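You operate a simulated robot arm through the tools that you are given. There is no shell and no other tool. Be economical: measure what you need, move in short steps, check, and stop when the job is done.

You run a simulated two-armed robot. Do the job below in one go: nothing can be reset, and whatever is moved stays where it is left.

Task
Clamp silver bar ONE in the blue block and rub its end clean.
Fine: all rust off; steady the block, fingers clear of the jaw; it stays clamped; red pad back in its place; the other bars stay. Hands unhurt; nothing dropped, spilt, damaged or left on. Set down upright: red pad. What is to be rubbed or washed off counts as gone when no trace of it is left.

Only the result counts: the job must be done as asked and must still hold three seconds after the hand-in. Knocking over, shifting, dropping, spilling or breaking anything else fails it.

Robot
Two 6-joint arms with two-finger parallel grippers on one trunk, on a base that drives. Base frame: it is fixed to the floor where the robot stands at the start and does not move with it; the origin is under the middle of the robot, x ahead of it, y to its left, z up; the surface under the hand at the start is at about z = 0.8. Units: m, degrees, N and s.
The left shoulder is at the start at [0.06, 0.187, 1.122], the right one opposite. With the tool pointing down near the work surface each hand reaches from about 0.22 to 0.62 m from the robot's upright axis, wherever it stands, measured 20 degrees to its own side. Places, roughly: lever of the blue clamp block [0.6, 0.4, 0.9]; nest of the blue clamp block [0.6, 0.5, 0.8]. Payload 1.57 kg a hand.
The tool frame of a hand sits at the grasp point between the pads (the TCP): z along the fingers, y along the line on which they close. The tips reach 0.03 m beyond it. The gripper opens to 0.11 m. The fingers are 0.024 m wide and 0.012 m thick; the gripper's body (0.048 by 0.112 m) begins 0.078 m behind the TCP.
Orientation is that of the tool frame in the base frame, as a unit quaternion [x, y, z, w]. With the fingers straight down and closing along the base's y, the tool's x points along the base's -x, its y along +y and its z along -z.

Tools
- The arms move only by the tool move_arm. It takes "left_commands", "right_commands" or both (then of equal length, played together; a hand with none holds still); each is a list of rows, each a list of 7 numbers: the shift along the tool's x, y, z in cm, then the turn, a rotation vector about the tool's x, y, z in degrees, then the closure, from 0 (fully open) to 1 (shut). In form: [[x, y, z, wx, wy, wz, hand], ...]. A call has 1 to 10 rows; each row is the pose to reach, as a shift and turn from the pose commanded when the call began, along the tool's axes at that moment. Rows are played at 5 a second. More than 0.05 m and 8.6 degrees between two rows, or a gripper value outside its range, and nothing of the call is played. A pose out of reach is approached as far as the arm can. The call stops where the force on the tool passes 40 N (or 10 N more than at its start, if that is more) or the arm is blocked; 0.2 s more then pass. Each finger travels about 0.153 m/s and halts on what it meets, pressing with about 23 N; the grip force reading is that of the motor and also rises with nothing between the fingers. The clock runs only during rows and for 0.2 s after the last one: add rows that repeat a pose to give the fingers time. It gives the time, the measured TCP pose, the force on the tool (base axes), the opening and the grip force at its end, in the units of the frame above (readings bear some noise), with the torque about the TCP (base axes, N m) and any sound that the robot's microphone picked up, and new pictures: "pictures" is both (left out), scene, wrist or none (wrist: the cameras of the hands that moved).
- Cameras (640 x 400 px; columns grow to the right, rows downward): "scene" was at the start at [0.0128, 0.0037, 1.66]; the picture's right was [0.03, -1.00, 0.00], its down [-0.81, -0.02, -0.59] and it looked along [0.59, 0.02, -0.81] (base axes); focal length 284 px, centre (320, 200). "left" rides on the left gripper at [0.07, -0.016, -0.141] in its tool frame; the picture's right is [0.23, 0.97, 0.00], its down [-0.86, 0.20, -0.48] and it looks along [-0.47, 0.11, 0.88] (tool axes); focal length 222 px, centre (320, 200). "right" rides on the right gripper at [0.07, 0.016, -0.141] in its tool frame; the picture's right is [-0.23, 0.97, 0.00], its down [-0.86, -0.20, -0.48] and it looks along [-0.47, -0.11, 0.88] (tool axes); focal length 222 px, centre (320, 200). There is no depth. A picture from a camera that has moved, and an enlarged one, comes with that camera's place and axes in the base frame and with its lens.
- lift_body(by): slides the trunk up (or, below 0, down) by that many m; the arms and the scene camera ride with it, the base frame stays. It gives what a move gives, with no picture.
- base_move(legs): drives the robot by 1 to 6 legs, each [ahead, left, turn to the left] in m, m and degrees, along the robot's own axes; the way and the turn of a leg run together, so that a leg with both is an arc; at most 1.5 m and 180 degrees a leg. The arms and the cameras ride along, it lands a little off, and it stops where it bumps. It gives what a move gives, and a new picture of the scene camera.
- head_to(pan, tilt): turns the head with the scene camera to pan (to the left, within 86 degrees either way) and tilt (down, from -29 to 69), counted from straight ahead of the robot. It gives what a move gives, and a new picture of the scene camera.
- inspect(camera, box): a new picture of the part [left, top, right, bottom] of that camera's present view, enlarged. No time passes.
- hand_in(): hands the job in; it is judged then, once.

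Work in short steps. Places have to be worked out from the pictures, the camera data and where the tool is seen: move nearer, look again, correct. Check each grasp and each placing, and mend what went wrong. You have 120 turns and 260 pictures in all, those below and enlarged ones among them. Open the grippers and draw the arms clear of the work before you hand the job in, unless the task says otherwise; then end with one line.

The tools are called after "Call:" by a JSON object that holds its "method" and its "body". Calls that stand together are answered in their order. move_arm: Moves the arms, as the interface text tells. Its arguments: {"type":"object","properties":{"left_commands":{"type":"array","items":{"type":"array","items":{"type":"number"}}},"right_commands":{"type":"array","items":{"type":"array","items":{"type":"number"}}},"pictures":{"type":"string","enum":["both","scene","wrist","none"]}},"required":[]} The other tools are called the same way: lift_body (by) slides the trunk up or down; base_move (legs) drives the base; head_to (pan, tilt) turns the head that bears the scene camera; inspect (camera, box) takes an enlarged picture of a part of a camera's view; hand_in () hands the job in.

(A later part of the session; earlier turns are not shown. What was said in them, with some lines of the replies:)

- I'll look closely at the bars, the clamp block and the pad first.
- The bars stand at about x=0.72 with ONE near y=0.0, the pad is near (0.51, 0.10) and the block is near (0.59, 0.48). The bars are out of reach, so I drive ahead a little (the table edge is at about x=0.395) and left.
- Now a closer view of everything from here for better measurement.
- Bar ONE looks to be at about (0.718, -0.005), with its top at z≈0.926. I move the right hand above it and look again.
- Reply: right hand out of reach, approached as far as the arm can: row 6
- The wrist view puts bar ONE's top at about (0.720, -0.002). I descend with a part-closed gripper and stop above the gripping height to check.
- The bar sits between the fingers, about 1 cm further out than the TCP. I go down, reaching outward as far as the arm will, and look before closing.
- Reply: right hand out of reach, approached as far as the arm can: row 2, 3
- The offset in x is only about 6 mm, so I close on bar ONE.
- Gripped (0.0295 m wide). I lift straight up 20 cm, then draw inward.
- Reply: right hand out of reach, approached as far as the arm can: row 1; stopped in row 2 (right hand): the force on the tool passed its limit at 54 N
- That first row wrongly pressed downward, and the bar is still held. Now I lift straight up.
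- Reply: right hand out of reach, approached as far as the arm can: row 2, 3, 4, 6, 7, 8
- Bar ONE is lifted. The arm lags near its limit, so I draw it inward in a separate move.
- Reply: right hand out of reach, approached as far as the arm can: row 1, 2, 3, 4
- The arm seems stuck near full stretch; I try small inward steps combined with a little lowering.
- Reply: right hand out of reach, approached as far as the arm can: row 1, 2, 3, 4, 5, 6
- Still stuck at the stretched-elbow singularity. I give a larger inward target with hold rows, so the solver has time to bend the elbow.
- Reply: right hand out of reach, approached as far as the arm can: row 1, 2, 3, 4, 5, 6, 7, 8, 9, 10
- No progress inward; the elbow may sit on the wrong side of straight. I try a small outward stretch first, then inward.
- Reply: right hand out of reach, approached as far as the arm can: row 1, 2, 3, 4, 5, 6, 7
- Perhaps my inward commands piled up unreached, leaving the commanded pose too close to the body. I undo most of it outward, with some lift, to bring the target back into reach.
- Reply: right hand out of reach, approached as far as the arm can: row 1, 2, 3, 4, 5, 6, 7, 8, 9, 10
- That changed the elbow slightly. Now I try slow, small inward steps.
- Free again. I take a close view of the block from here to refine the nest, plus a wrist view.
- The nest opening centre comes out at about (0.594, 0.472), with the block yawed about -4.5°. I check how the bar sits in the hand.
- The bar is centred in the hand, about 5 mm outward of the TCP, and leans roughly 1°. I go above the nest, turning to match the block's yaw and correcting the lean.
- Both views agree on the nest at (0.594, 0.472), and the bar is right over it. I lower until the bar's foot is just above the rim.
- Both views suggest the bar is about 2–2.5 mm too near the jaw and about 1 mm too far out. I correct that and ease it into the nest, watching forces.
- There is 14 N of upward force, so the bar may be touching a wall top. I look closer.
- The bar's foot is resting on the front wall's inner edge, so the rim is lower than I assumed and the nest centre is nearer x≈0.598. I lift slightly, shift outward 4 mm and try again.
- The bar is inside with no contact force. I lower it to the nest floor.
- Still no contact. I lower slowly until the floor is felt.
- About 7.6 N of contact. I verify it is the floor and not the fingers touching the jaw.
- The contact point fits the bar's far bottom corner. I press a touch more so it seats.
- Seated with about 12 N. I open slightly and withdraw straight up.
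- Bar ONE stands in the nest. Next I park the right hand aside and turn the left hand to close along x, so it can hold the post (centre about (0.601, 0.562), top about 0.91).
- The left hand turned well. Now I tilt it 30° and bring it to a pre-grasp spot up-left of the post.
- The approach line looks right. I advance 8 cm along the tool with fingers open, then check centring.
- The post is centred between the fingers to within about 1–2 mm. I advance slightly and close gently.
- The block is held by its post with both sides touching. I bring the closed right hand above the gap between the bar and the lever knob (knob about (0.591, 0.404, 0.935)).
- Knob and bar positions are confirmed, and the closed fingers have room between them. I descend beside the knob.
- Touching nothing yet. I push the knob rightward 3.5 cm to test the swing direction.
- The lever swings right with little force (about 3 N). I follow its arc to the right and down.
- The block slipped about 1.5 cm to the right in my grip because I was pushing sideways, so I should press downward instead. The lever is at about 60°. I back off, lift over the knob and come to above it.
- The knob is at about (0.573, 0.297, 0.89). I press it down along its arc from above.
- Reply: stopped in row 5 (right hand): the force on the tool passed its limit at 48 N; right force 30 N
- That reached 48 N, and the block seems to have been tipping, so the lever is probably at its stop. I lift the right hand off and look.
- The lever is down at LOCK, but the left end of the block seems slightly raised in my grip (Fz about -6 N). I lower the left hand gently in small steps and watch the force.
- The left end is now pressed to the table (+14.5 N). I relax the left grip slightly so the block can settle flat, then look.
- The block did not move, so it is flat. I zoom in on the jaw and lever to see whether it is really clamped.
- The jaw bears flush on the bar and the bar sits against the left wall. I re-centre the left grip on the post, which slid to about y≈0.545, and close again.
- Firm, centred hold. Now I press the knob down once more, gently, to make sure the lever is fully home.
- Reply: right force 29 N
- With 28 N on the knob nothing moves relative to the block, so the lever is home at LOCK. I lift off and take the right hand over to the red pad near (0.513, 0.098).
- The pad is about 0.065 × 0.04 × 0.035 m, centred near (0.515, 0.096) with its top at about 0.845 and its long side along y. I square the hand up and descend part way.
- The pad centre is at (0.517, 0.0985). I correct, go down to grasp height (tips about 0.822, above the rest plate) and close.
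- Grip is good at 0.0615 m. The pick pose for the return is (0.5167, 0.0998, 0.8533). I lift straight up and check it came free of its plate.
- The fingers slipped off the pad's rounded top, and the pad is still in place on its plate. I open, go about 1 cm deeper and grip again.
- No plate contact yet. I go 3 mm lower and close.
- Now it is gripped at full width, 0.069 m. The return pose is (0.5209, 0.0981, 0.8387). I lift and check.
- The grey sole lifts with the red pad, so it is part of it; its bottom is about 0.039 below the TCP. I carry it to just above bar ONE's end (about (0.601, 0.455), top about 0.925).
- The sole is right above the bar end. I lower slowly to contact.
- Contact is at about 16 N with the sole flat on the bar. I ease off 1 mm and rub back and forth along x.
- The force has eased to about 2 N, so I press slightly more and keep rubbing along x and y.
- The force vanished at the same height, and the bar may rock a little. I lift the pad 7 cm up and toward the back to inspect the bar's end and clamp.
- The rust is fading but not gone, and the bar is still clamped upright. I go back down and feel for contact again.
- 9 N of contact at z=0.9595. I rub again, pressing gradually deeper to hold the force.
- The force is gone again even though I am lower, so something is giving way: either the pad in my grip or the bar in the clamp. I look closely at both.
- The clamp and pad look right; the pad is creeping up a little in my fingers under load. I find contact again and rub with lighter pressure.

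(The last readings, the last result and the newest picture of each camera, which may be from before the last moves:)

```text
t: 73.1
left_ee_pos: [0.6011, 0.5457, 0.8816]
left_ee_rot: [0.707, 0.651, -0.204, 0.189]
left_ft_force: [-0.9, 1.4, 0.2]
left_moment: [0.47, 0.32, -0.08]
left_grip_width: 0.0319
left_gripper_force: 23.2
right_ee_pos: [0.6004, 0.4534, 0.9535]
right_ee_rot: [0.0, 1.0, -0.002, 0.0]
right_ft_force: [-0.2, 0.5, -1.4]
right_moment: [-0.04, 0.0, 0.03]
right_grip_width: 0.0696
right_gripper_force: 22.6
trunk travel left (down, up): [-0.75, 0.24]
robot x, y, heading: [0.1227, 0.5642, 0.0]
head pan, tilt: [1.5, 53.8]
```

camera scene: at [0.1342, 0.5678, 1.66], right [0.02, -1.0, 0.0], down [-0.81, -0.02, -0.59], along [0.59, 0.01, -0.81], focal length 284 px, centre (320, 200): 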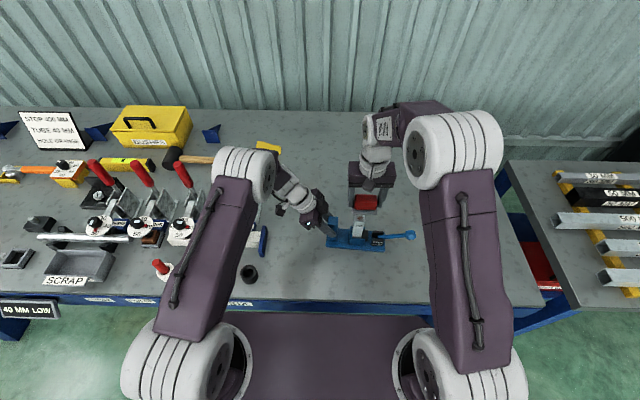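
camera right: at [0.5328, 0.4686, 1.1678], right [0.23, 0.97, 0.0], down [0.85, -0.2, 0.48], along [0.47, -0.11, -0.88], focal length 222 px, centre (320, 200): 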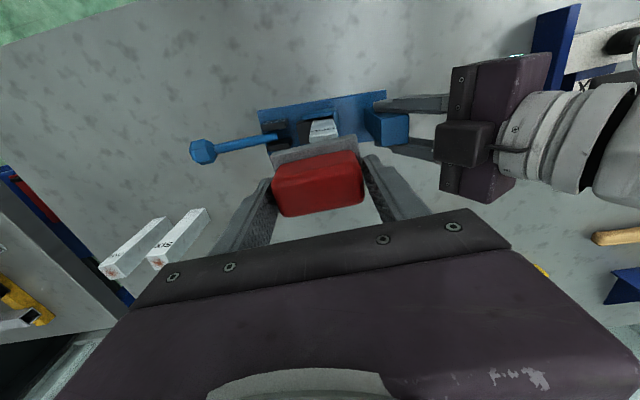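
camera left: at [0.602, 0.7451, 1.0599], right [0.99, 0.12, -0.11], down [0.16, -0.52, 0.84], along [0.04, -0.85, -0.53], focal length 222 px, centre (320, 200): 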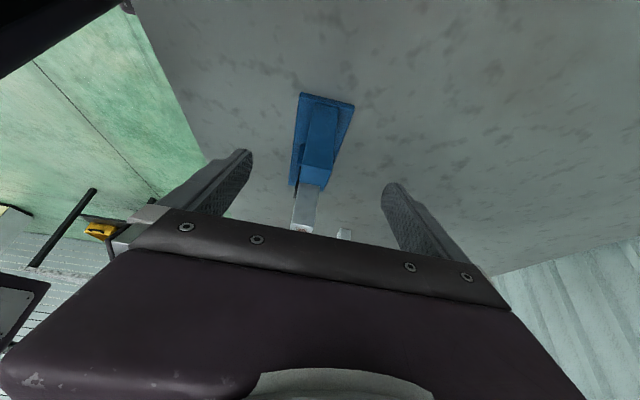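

Still no force at z=0.9535. I lift and look at the pad in the hand and the bar height.

Call:
{"method": "move_arm", "body": {"right_commands": [[0, 0, -3, 0, 0, 0, 1], [0, 0, -7, 0, 0, 0, 1], [0, -3, -10, 0, 0, 0, 1], [0, -7, -10, 0, 0, 0, 1]], "pictures": "wrist"}}

Call:
{"method": "inspect", "body": {"camera": "scene", "box": [326, 180, 406, 250]}}

Call:
{"method": "inspect", "body": {"camera": "right", "box": [240, 60, 460, 200]}}

```text
t: 74.1
left_ee_pos: [0.6021, 0.5468, 0.883]
left_ee_rot: [0.706, 0.652, -0.203, 0.188]
left_ft_force: [0.7, -1.2, 1.1]
left_moment: [0.17, 0.28, 0.03]
left_grip_width: 0.0316
left_gripper_force: 23.0
right_ee_pos: [0.6031, 0.384, 1.0545]
right_ee_rot: [-0.001, 1.0, -0.001, 0.0]
right_ft_force: [0.3, 0.4, -1.6]
right_moment: [0.03, 0.01, -0.02]
right_grip_width: 0.0696
right_gripper_force: 22.0
trunk travel left (down, up): [-0.75, 0.24]
robot x, y, heading: [0.1255, 0.5663, 0.2]
head pan, tilt: [1.5, 53.8]
camera right: at [0.535, 0.4013, 1.1956], right [0.23, 0.97, 0.0], down [0.85, -0.2, 0.48], along [0.47, -0.11, -0.88], focal length 222 px, centre (320, 200)
```

right: 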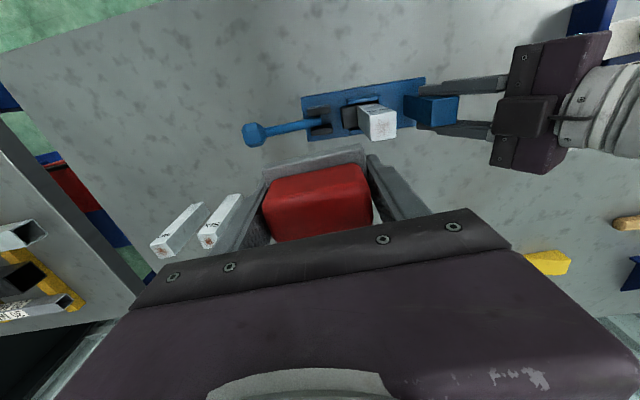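

```text
5.71 times, centred on (366, 215) of scene
camera zoom: at [0.1344, 0.5672, 1.66], right [0.02, -1.0, 0.0], down [-0.81, -0.02, -0.59], along [0.59, 0.01, -0.81], focal length 1625 px, centre (57, 114)
```

zoom: 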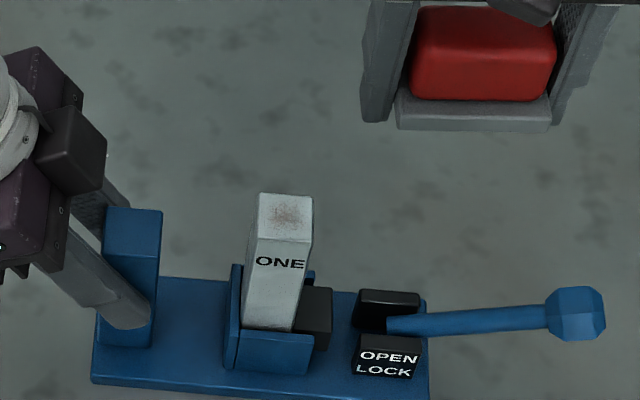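

```text
2.86 times, centred on (350, 130) of right
camera zoom: at [0.535, 0.4013, 1.1956], right [0.23, 0.97, 0.0], down [0.85, -0.2, 0.48], along [0.47, -0.11, -0.88], focal length 635 px, centre (234, 400)
```

zoom: 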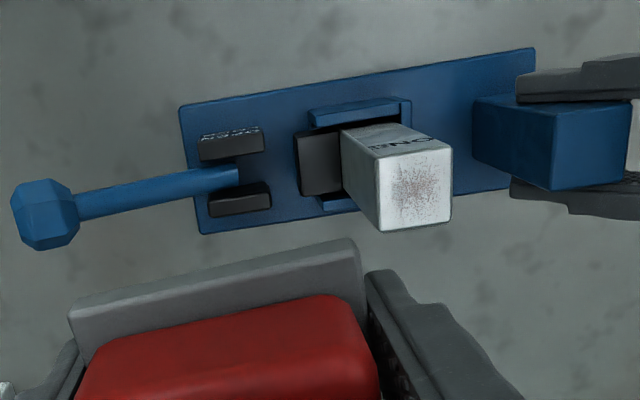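

The rust is much lighter, but the pad has crept up so its sole is about level with the fingertips. The fingers are clear of the bar sideways, so I carry on with gentle descending strokes.

Call:
{"method": "move_arm", "body": {"right_commands": [[0, 3.5, 0, 0, 0, 0, 1], [0, 7.1, 2, 0, 0, 0, 1], [0.2, 7.1, 6, 0, 0, 0, 1], [0.2, 7.1, 9.7, 0, 0, 0, 1], [0.2, 7.1, 10.1, 0, 0, 0, 1], [0.2, 7.1, 10.3, 0, 0, 0, 1]], "pictures": "none"}}

```text
t: 75.5
left_ee_pos: [0.601, 0.5462, 0.8815]
left_ee_rot: [0.705, 0.652, -0.203, 0.188]
left_ft_force: [3.9, -1.8, -0.1]
left_moment: [-0.18, 0.52, 0.34]
left_grip_width: 0.0323
left_gripper_force: 23.5
right_ee_pos: [0.6006, 0.458, 0.9522]
right_ee_rot: [0.0, 1.0, -0.001, 0.002]
right_ft_force: [-0.3, 0.7, 14.9]
right_moment: [0.07, -0.17, 0.02]
right_grip_width: 0.0697
right_gripper_force: 22.8
trunk travel left (down, up): [-0.75, 0.24]
robot x, y, heading: [0.1229, 0.5675, -0.3]
head pan, tilt: [1.5, 53.8]
```

15 N here. I rub along x at constant height.

Call:
{"method": "move_arm", "body": {"right_commands": [[0.8, 0, 0, 0, 0, 0, 1], [-0.4, 0, 0, 0, 0, 0, 1], [-1.2, 0, 0.02, 0, 0, 0, 1], [0, 0, 0.05, 0, 0, 0, 1], [1.1, 0, 0.08, 0, 0, 0, 1], [0, 0, 0.11, 0, 0, 0, 1], [-1.1, 0, 0.14, 0, 0, 0, 1], [0, 0, 0.17, 0, 0, 0, 1], [1, 0, 0.2, 0, 0, 0, 1], [0, 0, 0.23, 0, 0, 0, 1]], "pictures": "none"}}

```text
t: 77.1
left_ee_pos: [0.6002, 0.5457, 0.8832]
left_ee_rot: [0.705, 0.652, -0.203, 0.19]
left_ft_force: [-0.3, 1.7, 7.3]
left_moment: [0.51, 0.77, 0.02]
left_grip_width: 0.0322
left_gripper_force: 22.9
right_ee_pos: [0.6027, 0.4562, 0.952]
right_ee_rot: [0.0, 1.0, -0.002, 0.001]
right_ft_force: [-3.1, 0.2, 12.6]
right_moment: [0.09, 0.29, 0.01]
right_grip_width: 0.0697
right_gripper_force: 22.9
trunk travel left (down, up): [-0.75, 0.24]
robot x, y, heading: [0.1237, 0.5629, -0.3]
head pan, tilt: [1.5, 53.8]
stopped in row 7 (right hand): the force on the tool passed its limit at 42 N (the readings are from after the stop); the commanded pose is now the measured one
```

It is firm now: 42 N reached, then 12.6 N after the stop. I rub at constant height with no deepening.

Call:
{"method": "move_arm", "body": {"right_commands": [[0.7, 0, 0, 0, 0, 0, 1], [1.3, 0, 0, 0, 0, 0, 1], [0.2, 0, 0, 0, 0, 0, 1], [-0.9, 0, 0, 0, 0, 0, 1], [0.2, 0, 0, 0, 0, 0, 1], [1.3, 0, 0, 0, 0, 0, 1], [0.2, 0, 0, 0, 0, 0, 1], [-0.9, 0, 0, 0, 0, 0, 1], [0.2, 0, 0, 0, 0, 0, 1]], "pictures": "none"}}

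Call:
{"method": "inspect", "body": {"camera": "scene", "box": [326, 180, 406, 250]}}

```text
t: 79.1
left_ee_pos: [0.6011, 0.5468, 0.883]
left_ee_rot: [0.706, 0.651, -0.203, 0.19]
left_ft_force: [-5.1, 4.0, 13.1]
left_moment: [0.27, 0.54, 0.21]
left_grip_width: 0.032
left_gripper_force: 22.7
right_ee_pos: [0.6013, 0.4573, 0.9515]
right_ee_rot: [0.0, 1.0, -0.002, -0.001]
right_ft_force: [0.6, -0.7, 0.0]
right_moment: [-0.01, -0.03, 0.02]
right_grip_width: 0.0697
right_gripper_force: 23.3
trunk travel left (down, up): [-0.75, 0.24]
robot x, y, heading: [0.1215, 0.5616, -0.4]
head pan, tilt: [1.5, 53.8]
```

```text
5.71 times, centred on (366, 215) of scene
camera zoom: at [0.1307, 0.5692, 1.6599], right [0.02, -1.0, 0.0], down [-0.81, -0.02, -0.59], along [0.59, 0.01, -0.81], focal length 1625 px, centre (57, 114)
```

zoom: 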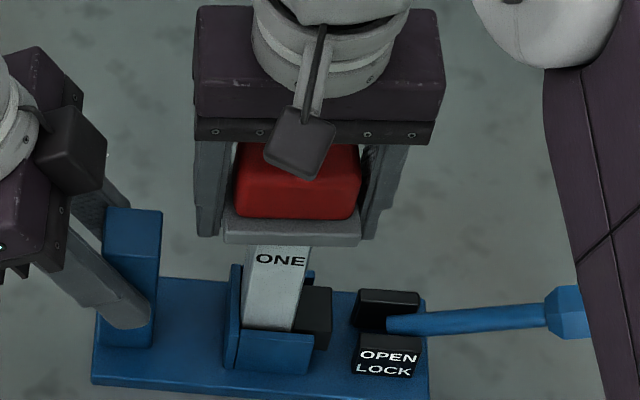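

I deepen 2 mm and give another set of strokes.

Call:
{"method": "move_arm", "body": {"right_commands": [[0.2, 0, 0.15, 0, 0, 0, 1], [1.2, 0, 0.2, 0, 0, 0, 1], [0, 0, 0.2, 0, 0, 0, 1], [-1.0, 0, 0.2, 0, 0, 0, 1], [0.1, 0, 0.23, 0, 0, 0, 1], [1.2, 0, 0.25, 0, 0, 0, 1], [0.1, 0, 0.25, 0, 0, 0, 1], [-1.0, 0, 0.25, 0, 0, 0, 1], [0.1, 0, 0.25, 0, 0, 0, 1]], "pictures": "none"}}

Call:
{"method": "move_arm", "body": {"right_commands": [[0, 0, -3, 0, 0, 0, 1], [0, 0, -7, 0, 0, 0, 1], [0, -3, -10, 0, 0, 0, 1], [0, -7, -10, 0, 0, 0, 1]], "pictures": "none"}}

Call:
{"method": "inspect", "body": {"camera": "scene", "box": [346, 205, 386, 235]}}

Call:
{"method": "inspect", "body": {"camera": "right", "box": [300, 60, 460, 160]}}

```text
t: 81.1
left_ee_pos: [0.6008, 0.5474, 0.8821]
left_ee_rot: [0.707, 0.651, -0.202, 0.19]
left_ft_force: [-5.9, 2.3, 10.6]
left_moment: [0.3, 0.6, 0.2]
left_grip_width: 0.0319
left_gripper_force: 22.8
right_ee_pos: [0.5998, 0.4564, 0.9478]
right_ee_rot: [0.001, 1.0, -0.002, 0.0]
right_ft_force: [0.2, -0.2, 3.2]
right_moment: [0.03, -0.04, -0.04]
right_grip_width: 0.0696
right_gripper_force: 23.2
trunk travel left (down, up): [-0.75, 0.24]
robot x, y, heading: [0.1217, 0.5671, -0.2]
head pan, tilt: [1.5, 53.8]
```

```text
t: 82.1
left_ee_pos: [0.6015, 0.5468, 0.8828]
left_ee_rot: [0.705, 0.652, -0.202, 0.19]
left_ft_force: [-4.0, -0.1, 10.1]
left_moment: [0.48, 0.89, -0.19]
left_grip_width: 0.0322
left_gripper_force: 22.5
right_ee_pos: [0.6014, 0.3854, 1.0482]
right_ee_rot: [0.0, 1.0, -0.001, -0.001]
right_ft_force: [-0.7, -0.3, -2.0]
right_moment: [0.01, -0.05, 0.01]
right_grip_width: 0.0695
right_gripper_force: 23.2
trunk travel left (down, up): [-0.75, 0.24]
robot x, y, heading: [0.1204, 0.5658, -0.3]
head pan, tilt: [1.5, 53.8]
```

```text
13.33 times, centred on (366, 220) of scene
camera zoom: at [0.132, 0.5675, 1.66], right [0.02, -1.0, 0.0], down [-0.81, -0.02, -0.59], along [0.59, 0.01, -0.81], focal length 3792 px, centre (-293, -67)
```

zoom: 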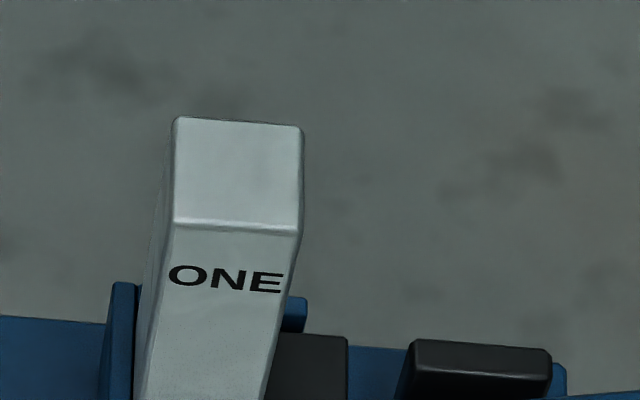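

```text
4.00 times, centred on (380, 110) of right
camera zoom: at [0.533, 0.4035, 1.1885], right [0.23, 0.97, 0.0], down [0.86, -0.2, 0.48], along [0.46, -0.11, -0.88], focal length 888 px, centre (80, 560)
```

zoom: 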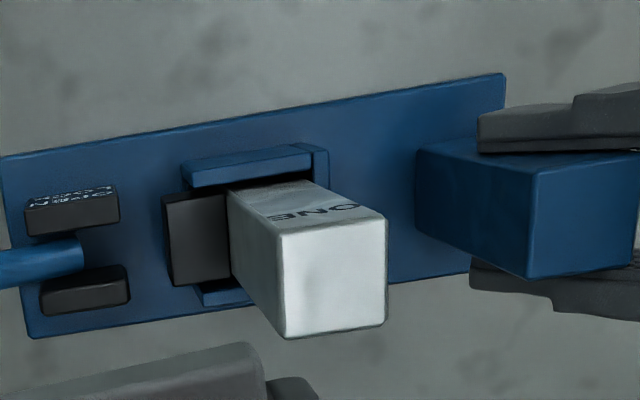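

The bar's end is clean from both views and the clamp is intact. I release the post with the left hand and back it off, while carrying the pad back toward its place.

Call:
{"method": "move_arm", "body": {"left_commands": [[0, 0, 0, 0, 0, 0, 0.66], [0, 0, 0, 0, 0, 0, 0.5], [0, 0, 0, 0, 0, 0, 0.3], [0, 0, -1, 0, 0, 0, 0.3], [0, 0, -4, 0, 0, 0, 0.3], [0, 0, -7, 0, 0, 0, 0.3], [0, 0, -10, 0, 0, 0, 0.3], [0, 0, -13, 0, 0, 0, 0.3], [0, 0, -15, 0, 0, 0, 0.3], [0, 0, -15, 0, 0, 0, 0.3]], "right_commands": [[0, 0, 0, 0, 0, 0, 1], [1, -3.6, 0, 0, 0, 0, 1], [2, -7.2, 0, 0, 0, 0, 1], [3, -10.8, 0, 0, 0, 0, 1], [4, -14.4, 0, 0, 0, 0, 1], [5, -18, 0, 0, 0, 0, 1], [6, -21.6, 0, 0, 0, 0, 1], [7, -25.2, 0, 0, 0, 0, 1], [8.05, -28.7, 0, 0, 0, 0, 1], [8.05, -28.7, 2, 0, 0, 0, 1]]}}

Call:
{"method": "inspect", "body": {"camera": "scene", "box": [314, 186, 418, 256]}}

Call:
{"method": "inspect", "body": {"camera": "scene", "box": [430, 170, 542, 280]}}

```text
t: 84.3
left_ee_pos: [0.6106, 0.6237, 1.0106]
left_ee_rot: [0.705, 0.653, -0.202, 0.189]
left_ft_force: [0.6, -1.1, -0.5]
left_moment: [-0.01, 0.03, 0.02]
left_grip_width: 0.077
left_gripper_force: 0.0
right_ee_pos: [0.5234, 0.0997, 1.0273]
right_ee_rot: [0.001, 1.0, -0.002, -0.002]
right_ft_force: [-0.5, 0.8, -1.0]
right_moment: [0.0, 0.04, 0.0]
right_grip_width: 0.0699
right_gripper_force: 22.9
trunk travel left (down, up): [-0.75, 0.24]
robot x, y, heading: [0.1196, 0.5662, -0.3]
head pan, tilt: [1.5, 53.8]
camera scene: at [0.1353, 0.5677, 1.66], right [0.02, -1.0, 0.0], down [-0.81, -0.02, -0.59], along [0.59, 0.01, -0.81], focal length 284 px, centre (320, 200)
camera right: at [0.4549, 0.1171, 1.1683], right [0.23, 0.97, 0.0], down [0.86, -0.2, 0.48], along [0.46, -0.11, -0.88], focal length 222 px, centre (320, 200)
camera left: at [0.6034, 0.7617, 1.0938], right [0.99, 0.12, -0.12], down [0.16, -0.48, 0.86], along [0.04, -0.87, -0.5], focal length 222 px, centre (320, 200)
```

scene: 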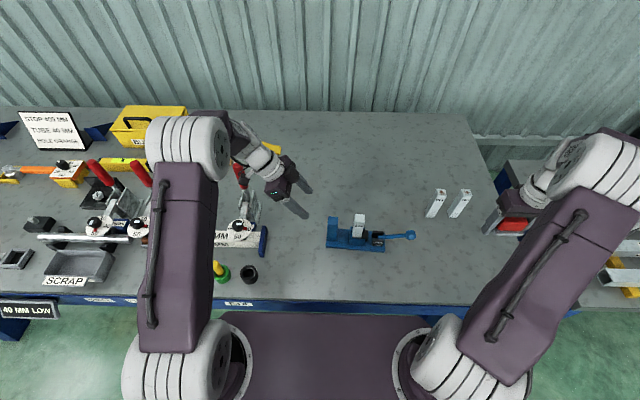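
right: 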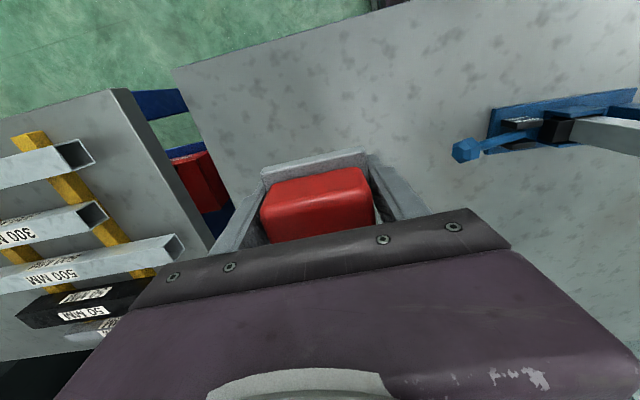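
left: 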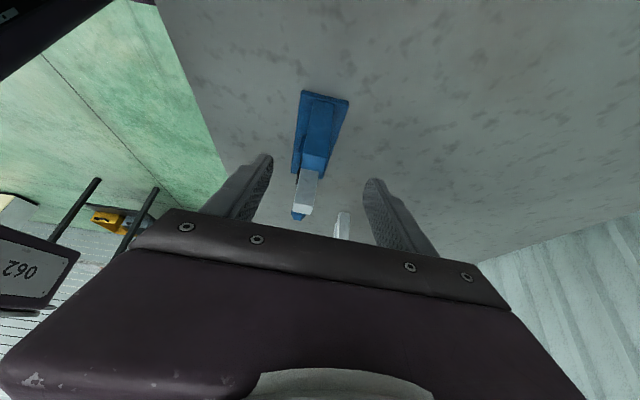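

```text
5.71 times, centred on (366, 221) of scene
camera zoom: at [0.1353, 0.5677, 1.66], right [0.02, -1.0, 0.0], down [-0.81, -0.02, -0.59], along [0.59, 0.01, -0.81], focal length 1625 px, centre (57, 80)
```

zoom: 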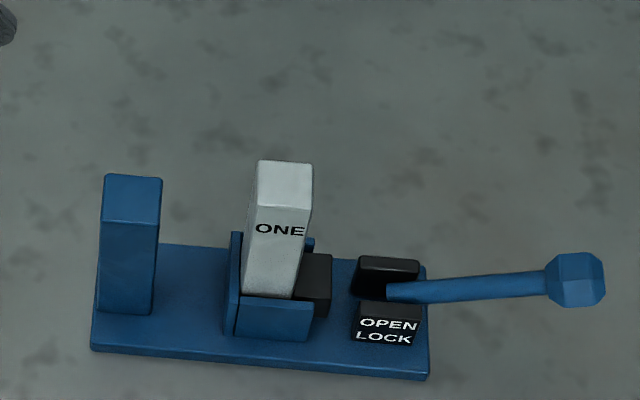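

```text
3.64 times, centred on (486, 225) of scene
camera zoom: at [0.1353, 0.5677, 1.66], right [0.02, -1.0, 0.0], down [-0.81, -0.02, -0.59], along [0.59, 0.01, -0.81], focal length 1034 px, centre (-284, 109)
```

zoom: 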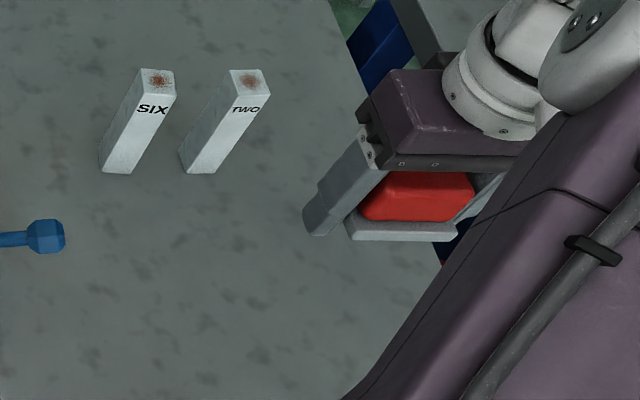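

The block stays flat with the bar clamped. I lower the pad onto its original place (TCP target about (0.519, 0.098)), stopping with the fingertips just above the table.

Call:
{"method": "move_arm", "body": {"right_commands": [[0.2, -0.1, 4.5, 0, 0, 0, 1], [0.4, -0.15, 9, 0, 0, 0, 1], [0.4, -0.15, 13.5, 0, 0, 0, 1], [0.4, -0.15, 17, 0, 0, 0, 1], [0.4, -0.15, 18.5, 0, 0, 0, 1], [0.4, -0.15, 19.2, 0, 0, 0, 1], [0.4, -0.15, 19.4, 0, 0, 0, 1]], "pictures": "none"}}

Call:
{"method": "inspect", "body": {"camera": "scene", "box": [440, 200, 536, 280]}}

Call:
{"method": "inspect", "body": {"camera": "right", "box": [160, 60, 480, 260]}}

```text
t: 85.9
left_ee_pos: [0.6098, 0.6247, 1.0102]
left_ee_rot: [0.706, 0.652, -0.203, 0.189]
left_ft_force: [0.4, 0.0, -0.2]
left_moment: [-0.02, 0.0, 0.02]
left_grip_width: 0.0768
left_gripper_force: 0.1
right_ee_pos: [0.5178, 0.0976, 0.8332]
right_ee_rot: [0.001, 1.0, -0.002, -0.001]
right_ft_force: [0.4, 0.2, -2.4]
right_moment: [0.01, -0.01, 0.04]
right_grip_width: 0.0696
right_gripper_force: 23.1
trunk travel left (down, up): [-0.75, 0.24]
robot x, y, heading: [0.1218, 0.5629, -0.1]
head pan, tilt: [1.5, 53.8]
```

```text
5.00 times, centred on (488, 240) of scene
camera zoom: at [0.1343, 0.5677, 1.66], right [0.02, -1.0, 0.0], down [-0.81, -0.02, -0.59], along [0.59, 0.01, -0.81], focal length 1422 px, centre (-520, 0)
```

zoom: 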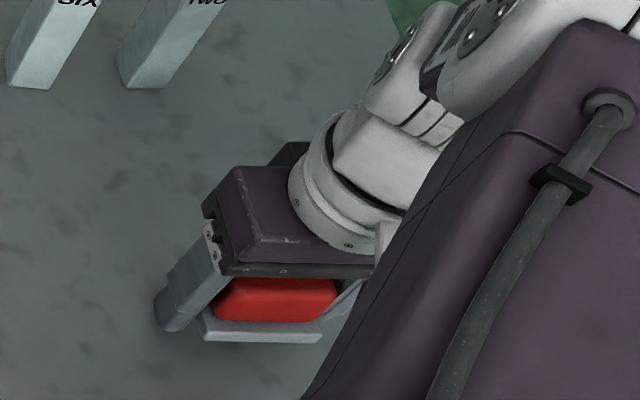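

```text
2.00 times, centred on (320, 160) of right
camera zoom: at [0.4494, 0.1147, 0.975], right [0.23, 0.97, 0.0], down [0.86, -0.2, 0.48], along [0.46, -0.11, -0.88], focal length 444 px, centre (320, 280)
```

zoom: 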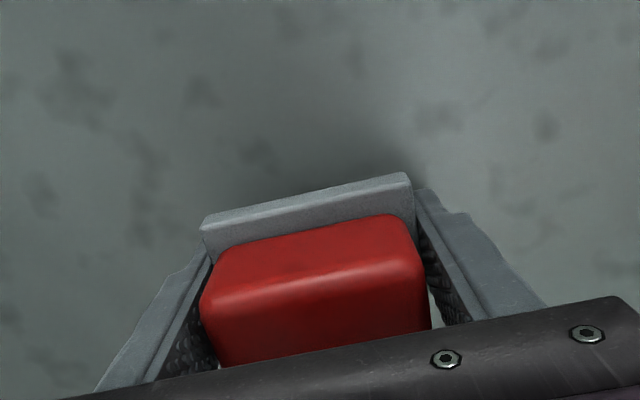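

The sole hangs roughly 1 cm above the table because of the creep. I lower until the fingertips nearly touch, then ease the grip very gradually so the pad slides down rather than falls.

Call:
{"method": "move_arm", "body": {"right_commands": [[0, 0.3, 0.15, 0, 0, 0, 1], [0, 0.3, 0.3, 0, 0, 0, 0.5], [0, 0.3, 0.3, 0, 0, 0, 0.42], [0, 0.3, 0.3, 0, 0, 0, 0.39], [0, 0.3, 0.3, 0, 0, 0, 0.38], [0, 0.3, 0.3, 0, 0, 0, 0.375], [0, 0.3, 0.3, 0, 0, 0, 0.371], [0, 0.3, 0.3, 0, 0, 0, 0.368]], "pictures": "none"}}

Call:
{"method": "inspect", "body": {"camera": "scene", "box": [440, 200, 536, 280]}}

```text
t: 87.7
left_ee_pos: [0.6104, 0.625, 1.0116]
left_ee_rot: [0.706, 0.652, -0.202, 0.189]
left_ft_force: [0.5, 0.1, 0.2]
left_moment: [0.03, 0.04, -0.02]
left_grip_width: 0.077
left_gripper_force: 0.1
right_ee_pos: [0.5182, 0.1005, 0.831]
right_ee_rot: [0.0, 1.0, -0.001, -0.001]
right_ft_force: [-0.2, 0.6, 0.1]
right_moment: [0.0, 0.01, 0.01]
right_grip_width: 0.0701
right_gripper_force: 0.3
trunk travel left (down, up): [-0.75, 0.24]
robot x, y, heading: [0.1225, 0.5636, 0.1]
head pan, tilt: [1.5, 53.8]
```

```text
5.00 times, centred on (488, 240) of scene
camera zoom: at [0.1339, 0.568, 1.66], right [0.02, -1.0, 0.0], down [-0.81, -0.02, -0.59], along [0.59, 0.01, -0.81], focal length 1422 px, centre (-520, 0)
```

zoom: 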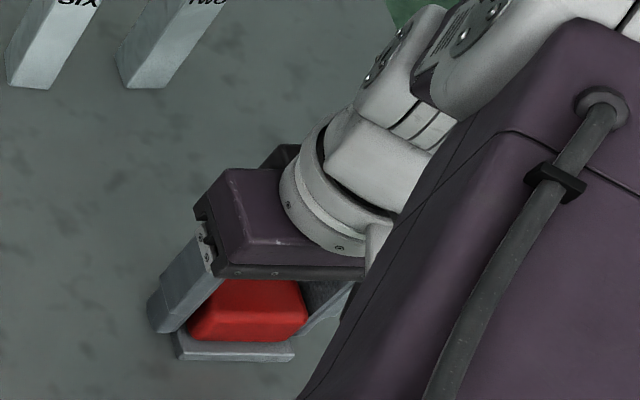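

The pad has slid down onto the table, within about 3 mm of its old spot. I open and raise the hand.

Call:
{"method": "move_arm", "body": {"right_commands": [[0, 0, 0, 0, 0, 0, 0.3], [0, 0, 0, 0, 0, 0, 0.2], [0, 0, 0, 0, 0, 0, 0.1], [0, 0, -3, 0, 0, 0, 0.05], [0, 0, -7, 0, 0, 0, 0], [0, 0, -11, 0, 0, 0, 0], [0, 0, -15, 0, 0, 0, 0], [0, 0, -19, 0, 0, 0, 0]]}}

Call:
{"method": "inspect", "body": {"camera": "scene", "box": [440, 200, 536, 280]}}

Call:
{"method": "inspect", "body": {"camera": "scene", "box": [314, 186, 418, 256]}}

```text
t: 89.5
left_ee_pos: [0.6089, 0.6255, 1.0114]
left_ee_rot: [0.706, 0.652, -0.202, 0.19]
left_ft_force: [-0.4, -0.4, -0.4]
left_moment: [-0.03, 0.0, 0.05]
left_grip_width: 0.0768
left_gripper_force: 0.0
right_ee_pos: [0.5155, 0.1023, 1.0224]
right_ee_rot: [0.0, 1.0, -0.001, 0.0]
right_ft_force: [0.0, -0.1, 0.0]
right_moment: [0.0, -0.02, 0.01]
right_grip_width: 0.11
right_gripper_force: 0.1
trunk travel left (down, up): [-0.75, 0.24]
robot x, y, heading: [0.1268, 0.5626, -0.1]
head pan, tilt: [1.5, 53.8]
camera scene: at [0.1329, 0.5694, 1.6599], right [0.02, -1.0, 0.0], down [-0.81, -0.02, -0.59], along [0.59, 0.01, -0.81], focal length 284 px, centre (320, 200)
camera right: at [0.4476, 0.1194, 1.1635], right [0.23, 0.97, 0.0], down [0.86, -0.2, 0.48], along [0.46, -0.11, -0.88], focal length 222 px, centre (320, 200)
```

scene: 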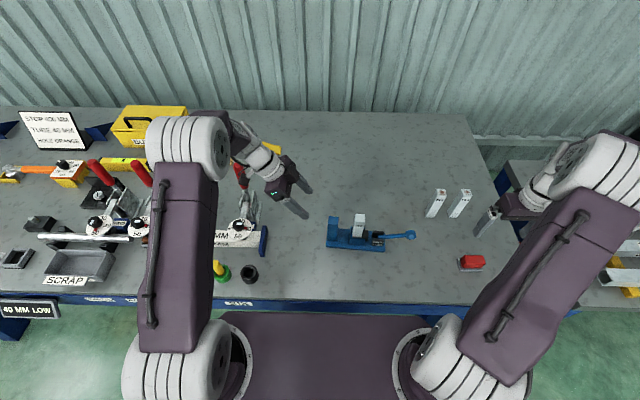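
right: 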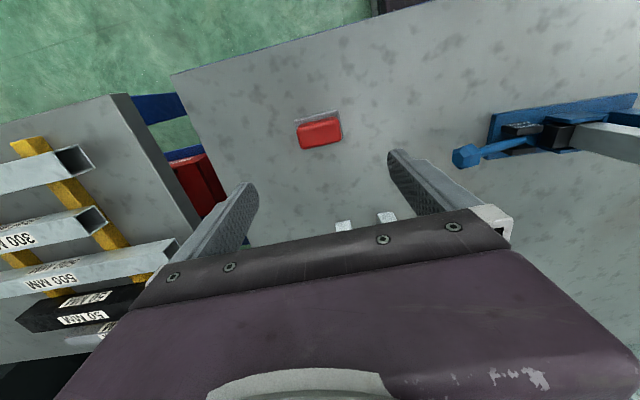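

```text
5.00 times, centred on (488, 240) of scene
camera zoom: at [0.1329, 0.5694, 1.6599], right [0.02, -1.0, 0.0], down [-0.81, -0.02, -0.59], along [0.59, 0.01, -0.81], focal length 1422 px, centre (-520, 0)
```

zoom: 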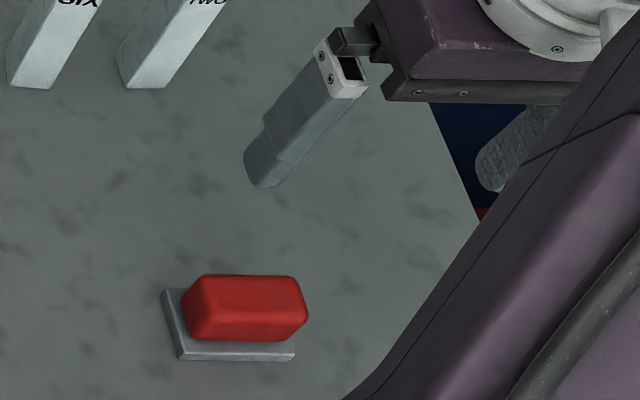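

```text
5.71 times, centred on (366, 221) of scene
camera zoom: at [0.1329, 0.5694, 1.6599], right [0.02, -1.0, 0.0], down [-0.81, -0.02, -0.59], along [0.59, 0.01, -0.81], focal length 1625 px, centre (57, 80)
```

zoom: 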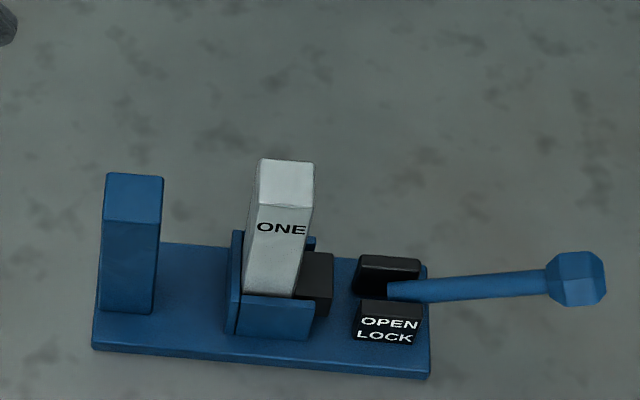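

The pad is upright in its place. I take a closer look at the bar end with the right wrist camera, and bring the left hand back to the post: the block slid 1.8 cm earlier and I want to set it back.

Call:
{"method": "move_arm", "body": {"left_commands": [[0, 0, 0, 0, 0, 0, 0.1], [0, 0, 4, 0, 0, 0, 0.1], [0, 0, 8, 0, 0, 0, 0.2], [0, 0, 11.5, 0, 0, 0, 0.35], [0, 0, 14, 0, 0, 0, 0.45], [0, 0, 15, 0, 0, 0, 0.5], [0, 0, 15, 0, 0, 0, 0.5]], "right_commands": [[-1.2, 3.8, 0, 0, 0, 0, 0.3], [-2.4, 7.6, 0, 0, 0, 0, 0.3], [-3.6, 11.4, 0, 0, 0, 0, 0.3], [-4.8, 15.2, 0, 0, 0, 0, 0.3], [-6, 19, 0, 0, 0, 0, 0.3], [-7.2, 22.5, 0, 0, 0, 0, 0.3], [-8, 25, 1, 0, 0, 0, 0.3]], "pictures": "none"}}

Call:
{"method": "inspect", "body": {"camera": "right", "box": [340, 90, 500, 190]}}

Call:
{"method": "inspect", "body": {"camera": "left", "box": [220, 80, 420, 205]}}

```text
t: 91.1
left_ee_pos: [0.6007, 0.5466, 0.8813]
left_ee_rot: [0.705, 0.652, -0.203, 0.189]
left_ft_force: [0.7, 0.5, 0.5]
left_moment: [0.02, 0.01, -0.01]
left_grip_width: 0.055
left_gripper_force: 0.0
right_ee_pos: [0.598, 0.3513, 1.0119]
right_ee_rot: [0.001, 1.0, -0.002, -0.002]
right_ft_force: [0.1, -0.2, -0.1]
right_moment: [0.02, -0.01, -0.03]
right_grip_width: 0.0769
right_gripper_force: 0.2
trunk travel left (down, up): [-0.75, 0.24]
robot x, y, heading: [0.1241, 0.5621, -0.1]
head pan, tilt: [1.5, 53.8]
```

```text
4.00 times, centred on (420, 140) of right
camera zoom: at [0.5293, 0.369, 1.1528], right [0.23, 0.97, 0.0], down [0.86, -0.2, 0.48], along [0.46, -0.11, -0.88], focal length 888 px, centre (-80, 440)
```

zoom: 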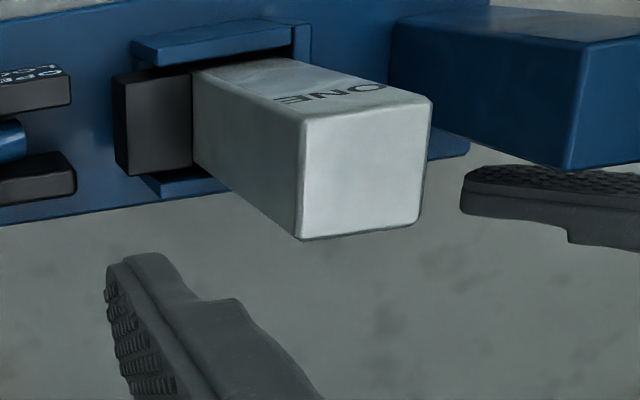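

```text
3.20 times, centred on (320, 142) of left
camera zoom: at [0.5947, 0.6832, 0.9643], right [0.99, 0.12, -0.12], down [0.16, -0.48, 0.86], along [0.04, -0.87, -0.49], focal length 711 px, centre (320, 384)
```

zoom: 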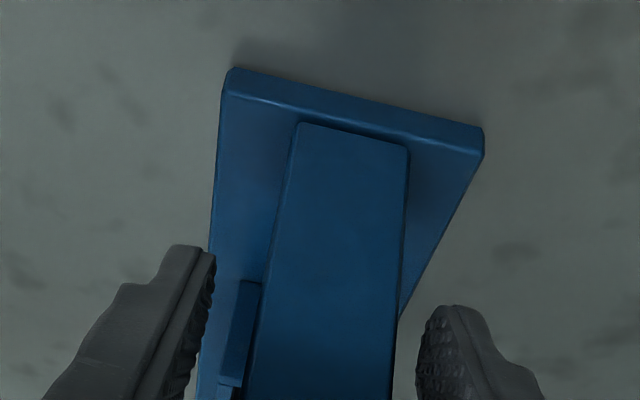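

The end is spotless. I close on the post, slide the block gently 1.8 cm back in +y, and release.

Call:
{"method": "move_arm", "body": {"left_commands": [[0, 0, 0, 0, 0, 0, 0.65], [0, 0, 0, 0, 0, 0, 0.75], [0, 0, 0, 0, 0, 0, 1], [0, 0, 0, 0, 0, 0, 1], [0.3, 0.05, -0.19, 0, 0, 0, 1], [0.6, 0.1, -0.38, 0, 0, 0, 1], [0.9, 0.15, -0.57, 0, 0, 0, 1], [1.2, 0.2, -0.76, 0, 0, 0, 1], [1.5, 0.2, -0.95, 0, 0, 0, 1], [1.5, 0.2, -0.95, 0, 0, 0, 1]], "pictures": "none"}}

Call:
{"method": "inspect", "body": {"camera": "scene", "box": [314, 186, 418, 256]}}

```text
t: 93.3
left_ee_pos: [0.6055, 0.5629, 0.8826]
left_ee_rot: [0.706, 0.652, -0.202, 0.188]
left_ft_force: [0.6, -1.6, 1.0]
left_moment: [-0.12, 0.27, 0.12]
left_grip_width: 0.0319
left_gripper_force: 23.1
right_ee_pos: [0.5957, 0.3508, 1.0119]
right_ee_rot: [0.0, 1.0, -0.001, -0.001]
right_ft_force: [0.0, -0.5, 0.9]
right_moment: [-0.04, 0.02, -0.02]
right_grip_width: 0.0772
right_gripper_force: 0.0
trunk travel left (down, up): [-0.75, 0.24]
robot x, y, heading: [0.1211, 0.564, -0.2]
head pan, tilt: [1.5, 53.8]
```

```text
5.71 times, centred on (366, 221) of scene
camera zoom: at [0.134, 0.5675, 1.66], right [0.02, -1.0, 0.0], down [-0.81, -0.02, -0.59], along [0.59, 0.01, -0.81], focal length 1625 px, centre (57, 80)
```

zoom: 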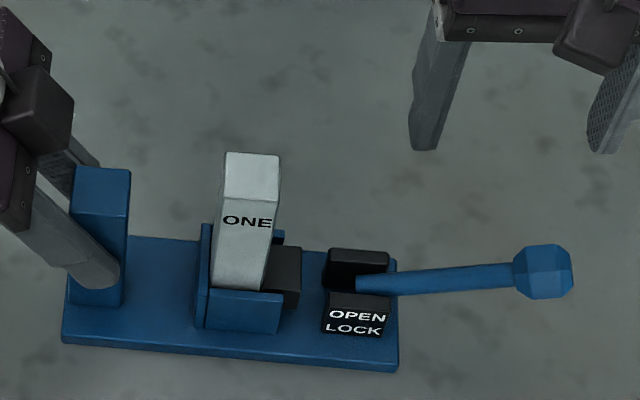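

The block slid back smoothly to its starting place, flat and still clamped. I release and draw both arms clear.

Call:
{"method": "move_arm", "body": {"left_commands": [[0, 0, 0, 0, 0, 0, 0.66], [0, 0, 0, 0, 0, 0, 0.5], [0, 0, 0, 0, 0, 0, 0.3], [0, 0, 0, 0, 0, 0, 0.1], [0, 0, -4, 0, 0, 0, 0], [0, 0, -8, 0, 0, 0, 0], [0, 0, -12, 0, 0, 0, 0], [0, 0, -16, 0, 0, 0, 0], [0, 0, -20, 0, 0, 0, 0]], "right_commands": [[0, 0, -3, 0, 0, 0, 0.2], [0, 0, -6, 0, 0, 0, 0.1], [0, 0, -10, 0, 0, 0, 0], [0, 0, -14, 0, 0, 0, 0], [0, -3, -16, 0, 0, 0, 0], [2, -7, -16, 0, 0, 0, 0], [5, -10, -16, 0, 0, 0, 0], [8, -12, -16, 0, 0, 0, 0], [8, -12, -16, 0, 0, 0, 0]], "pictures": "scene"}}

Call:
{"method": "inspect", "body": {"camera": "scene", "box": [310, 176, 422, 256]}}

```text
t: 95.3
left_ee_pos: [0.6115, 0.6703, 1.052]
left_ee_rot: [0.705, 0.653, -0.202, 0.188]
left_ft_force: [-0.8, 0.3, 0.1]
left_moment: [-0.02, 0.02, 0.02]
left_grip_width: 0.1101
left_gripper_force: 0.1
right_ee_pos: [0.5158, 0.2323, 1.1726]
right_ee_rot: [0.0, 1.0, -0.002, -0.002]
right_ft_force: [0.2, -0.1, 0.1]
right_moment: [0.0, -0.02, 0.01]
right_grip_width: 0.11
right_gripper_force: 0.1
trunk travel left (down, up): [-0.75, 0.24]
robot x, y, heading: [0.1195, 0.5673, 0.1]
head pan, tilt: [1.5, 53.8]
camera scene: at [0.1339, 0.5688, 1.6599], right [0.02, -1.0, 0.0], down [-0.81, -0.02, -0.59], along [0.59, 0.01, -0.81], focal length 284 px, centre (320, 200)
```

scene: 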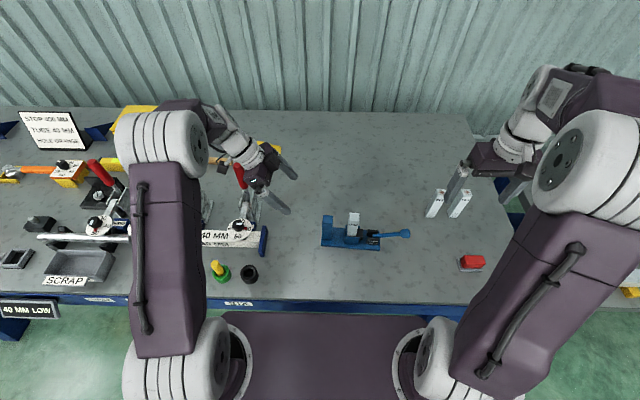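

```text
5.00 times, centred on (366, 216) of scene
camera zoom: at [0.1339, 0.5688, 1.6599], right [0.02, -1.0, 0.0], down [-0.81, -0.02, -0.59], along [0.59, 0.01, -0.81], focal length 1422 px, centre (90, 120)
```

zoom: 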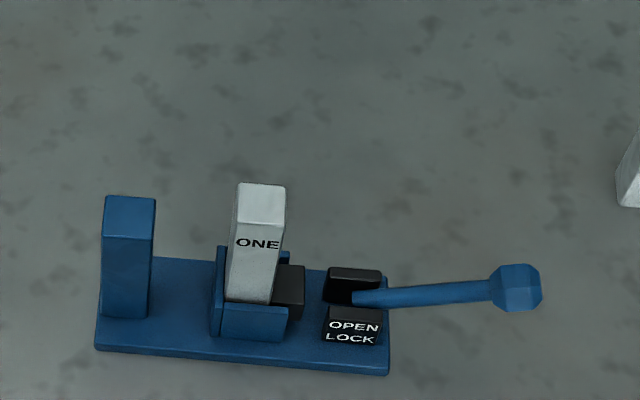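

Bar ONE is clamped and clean, the lever is at LOCK, the pad is back in place, the other bars are untouched, and both hands are open and clear. I hand in.

Call:
{"method": "hand_in", "body": {}}

```text
The job is handed in.
```

Bar ONE is clamped in the blue block with its end rubbed clean, the red pad is back upright in its place within a few millimetres, and the other bars were not touched. The block slipped about 1.8 cm and tipped briefly while I worked the lever, and I slid it back to where it started.
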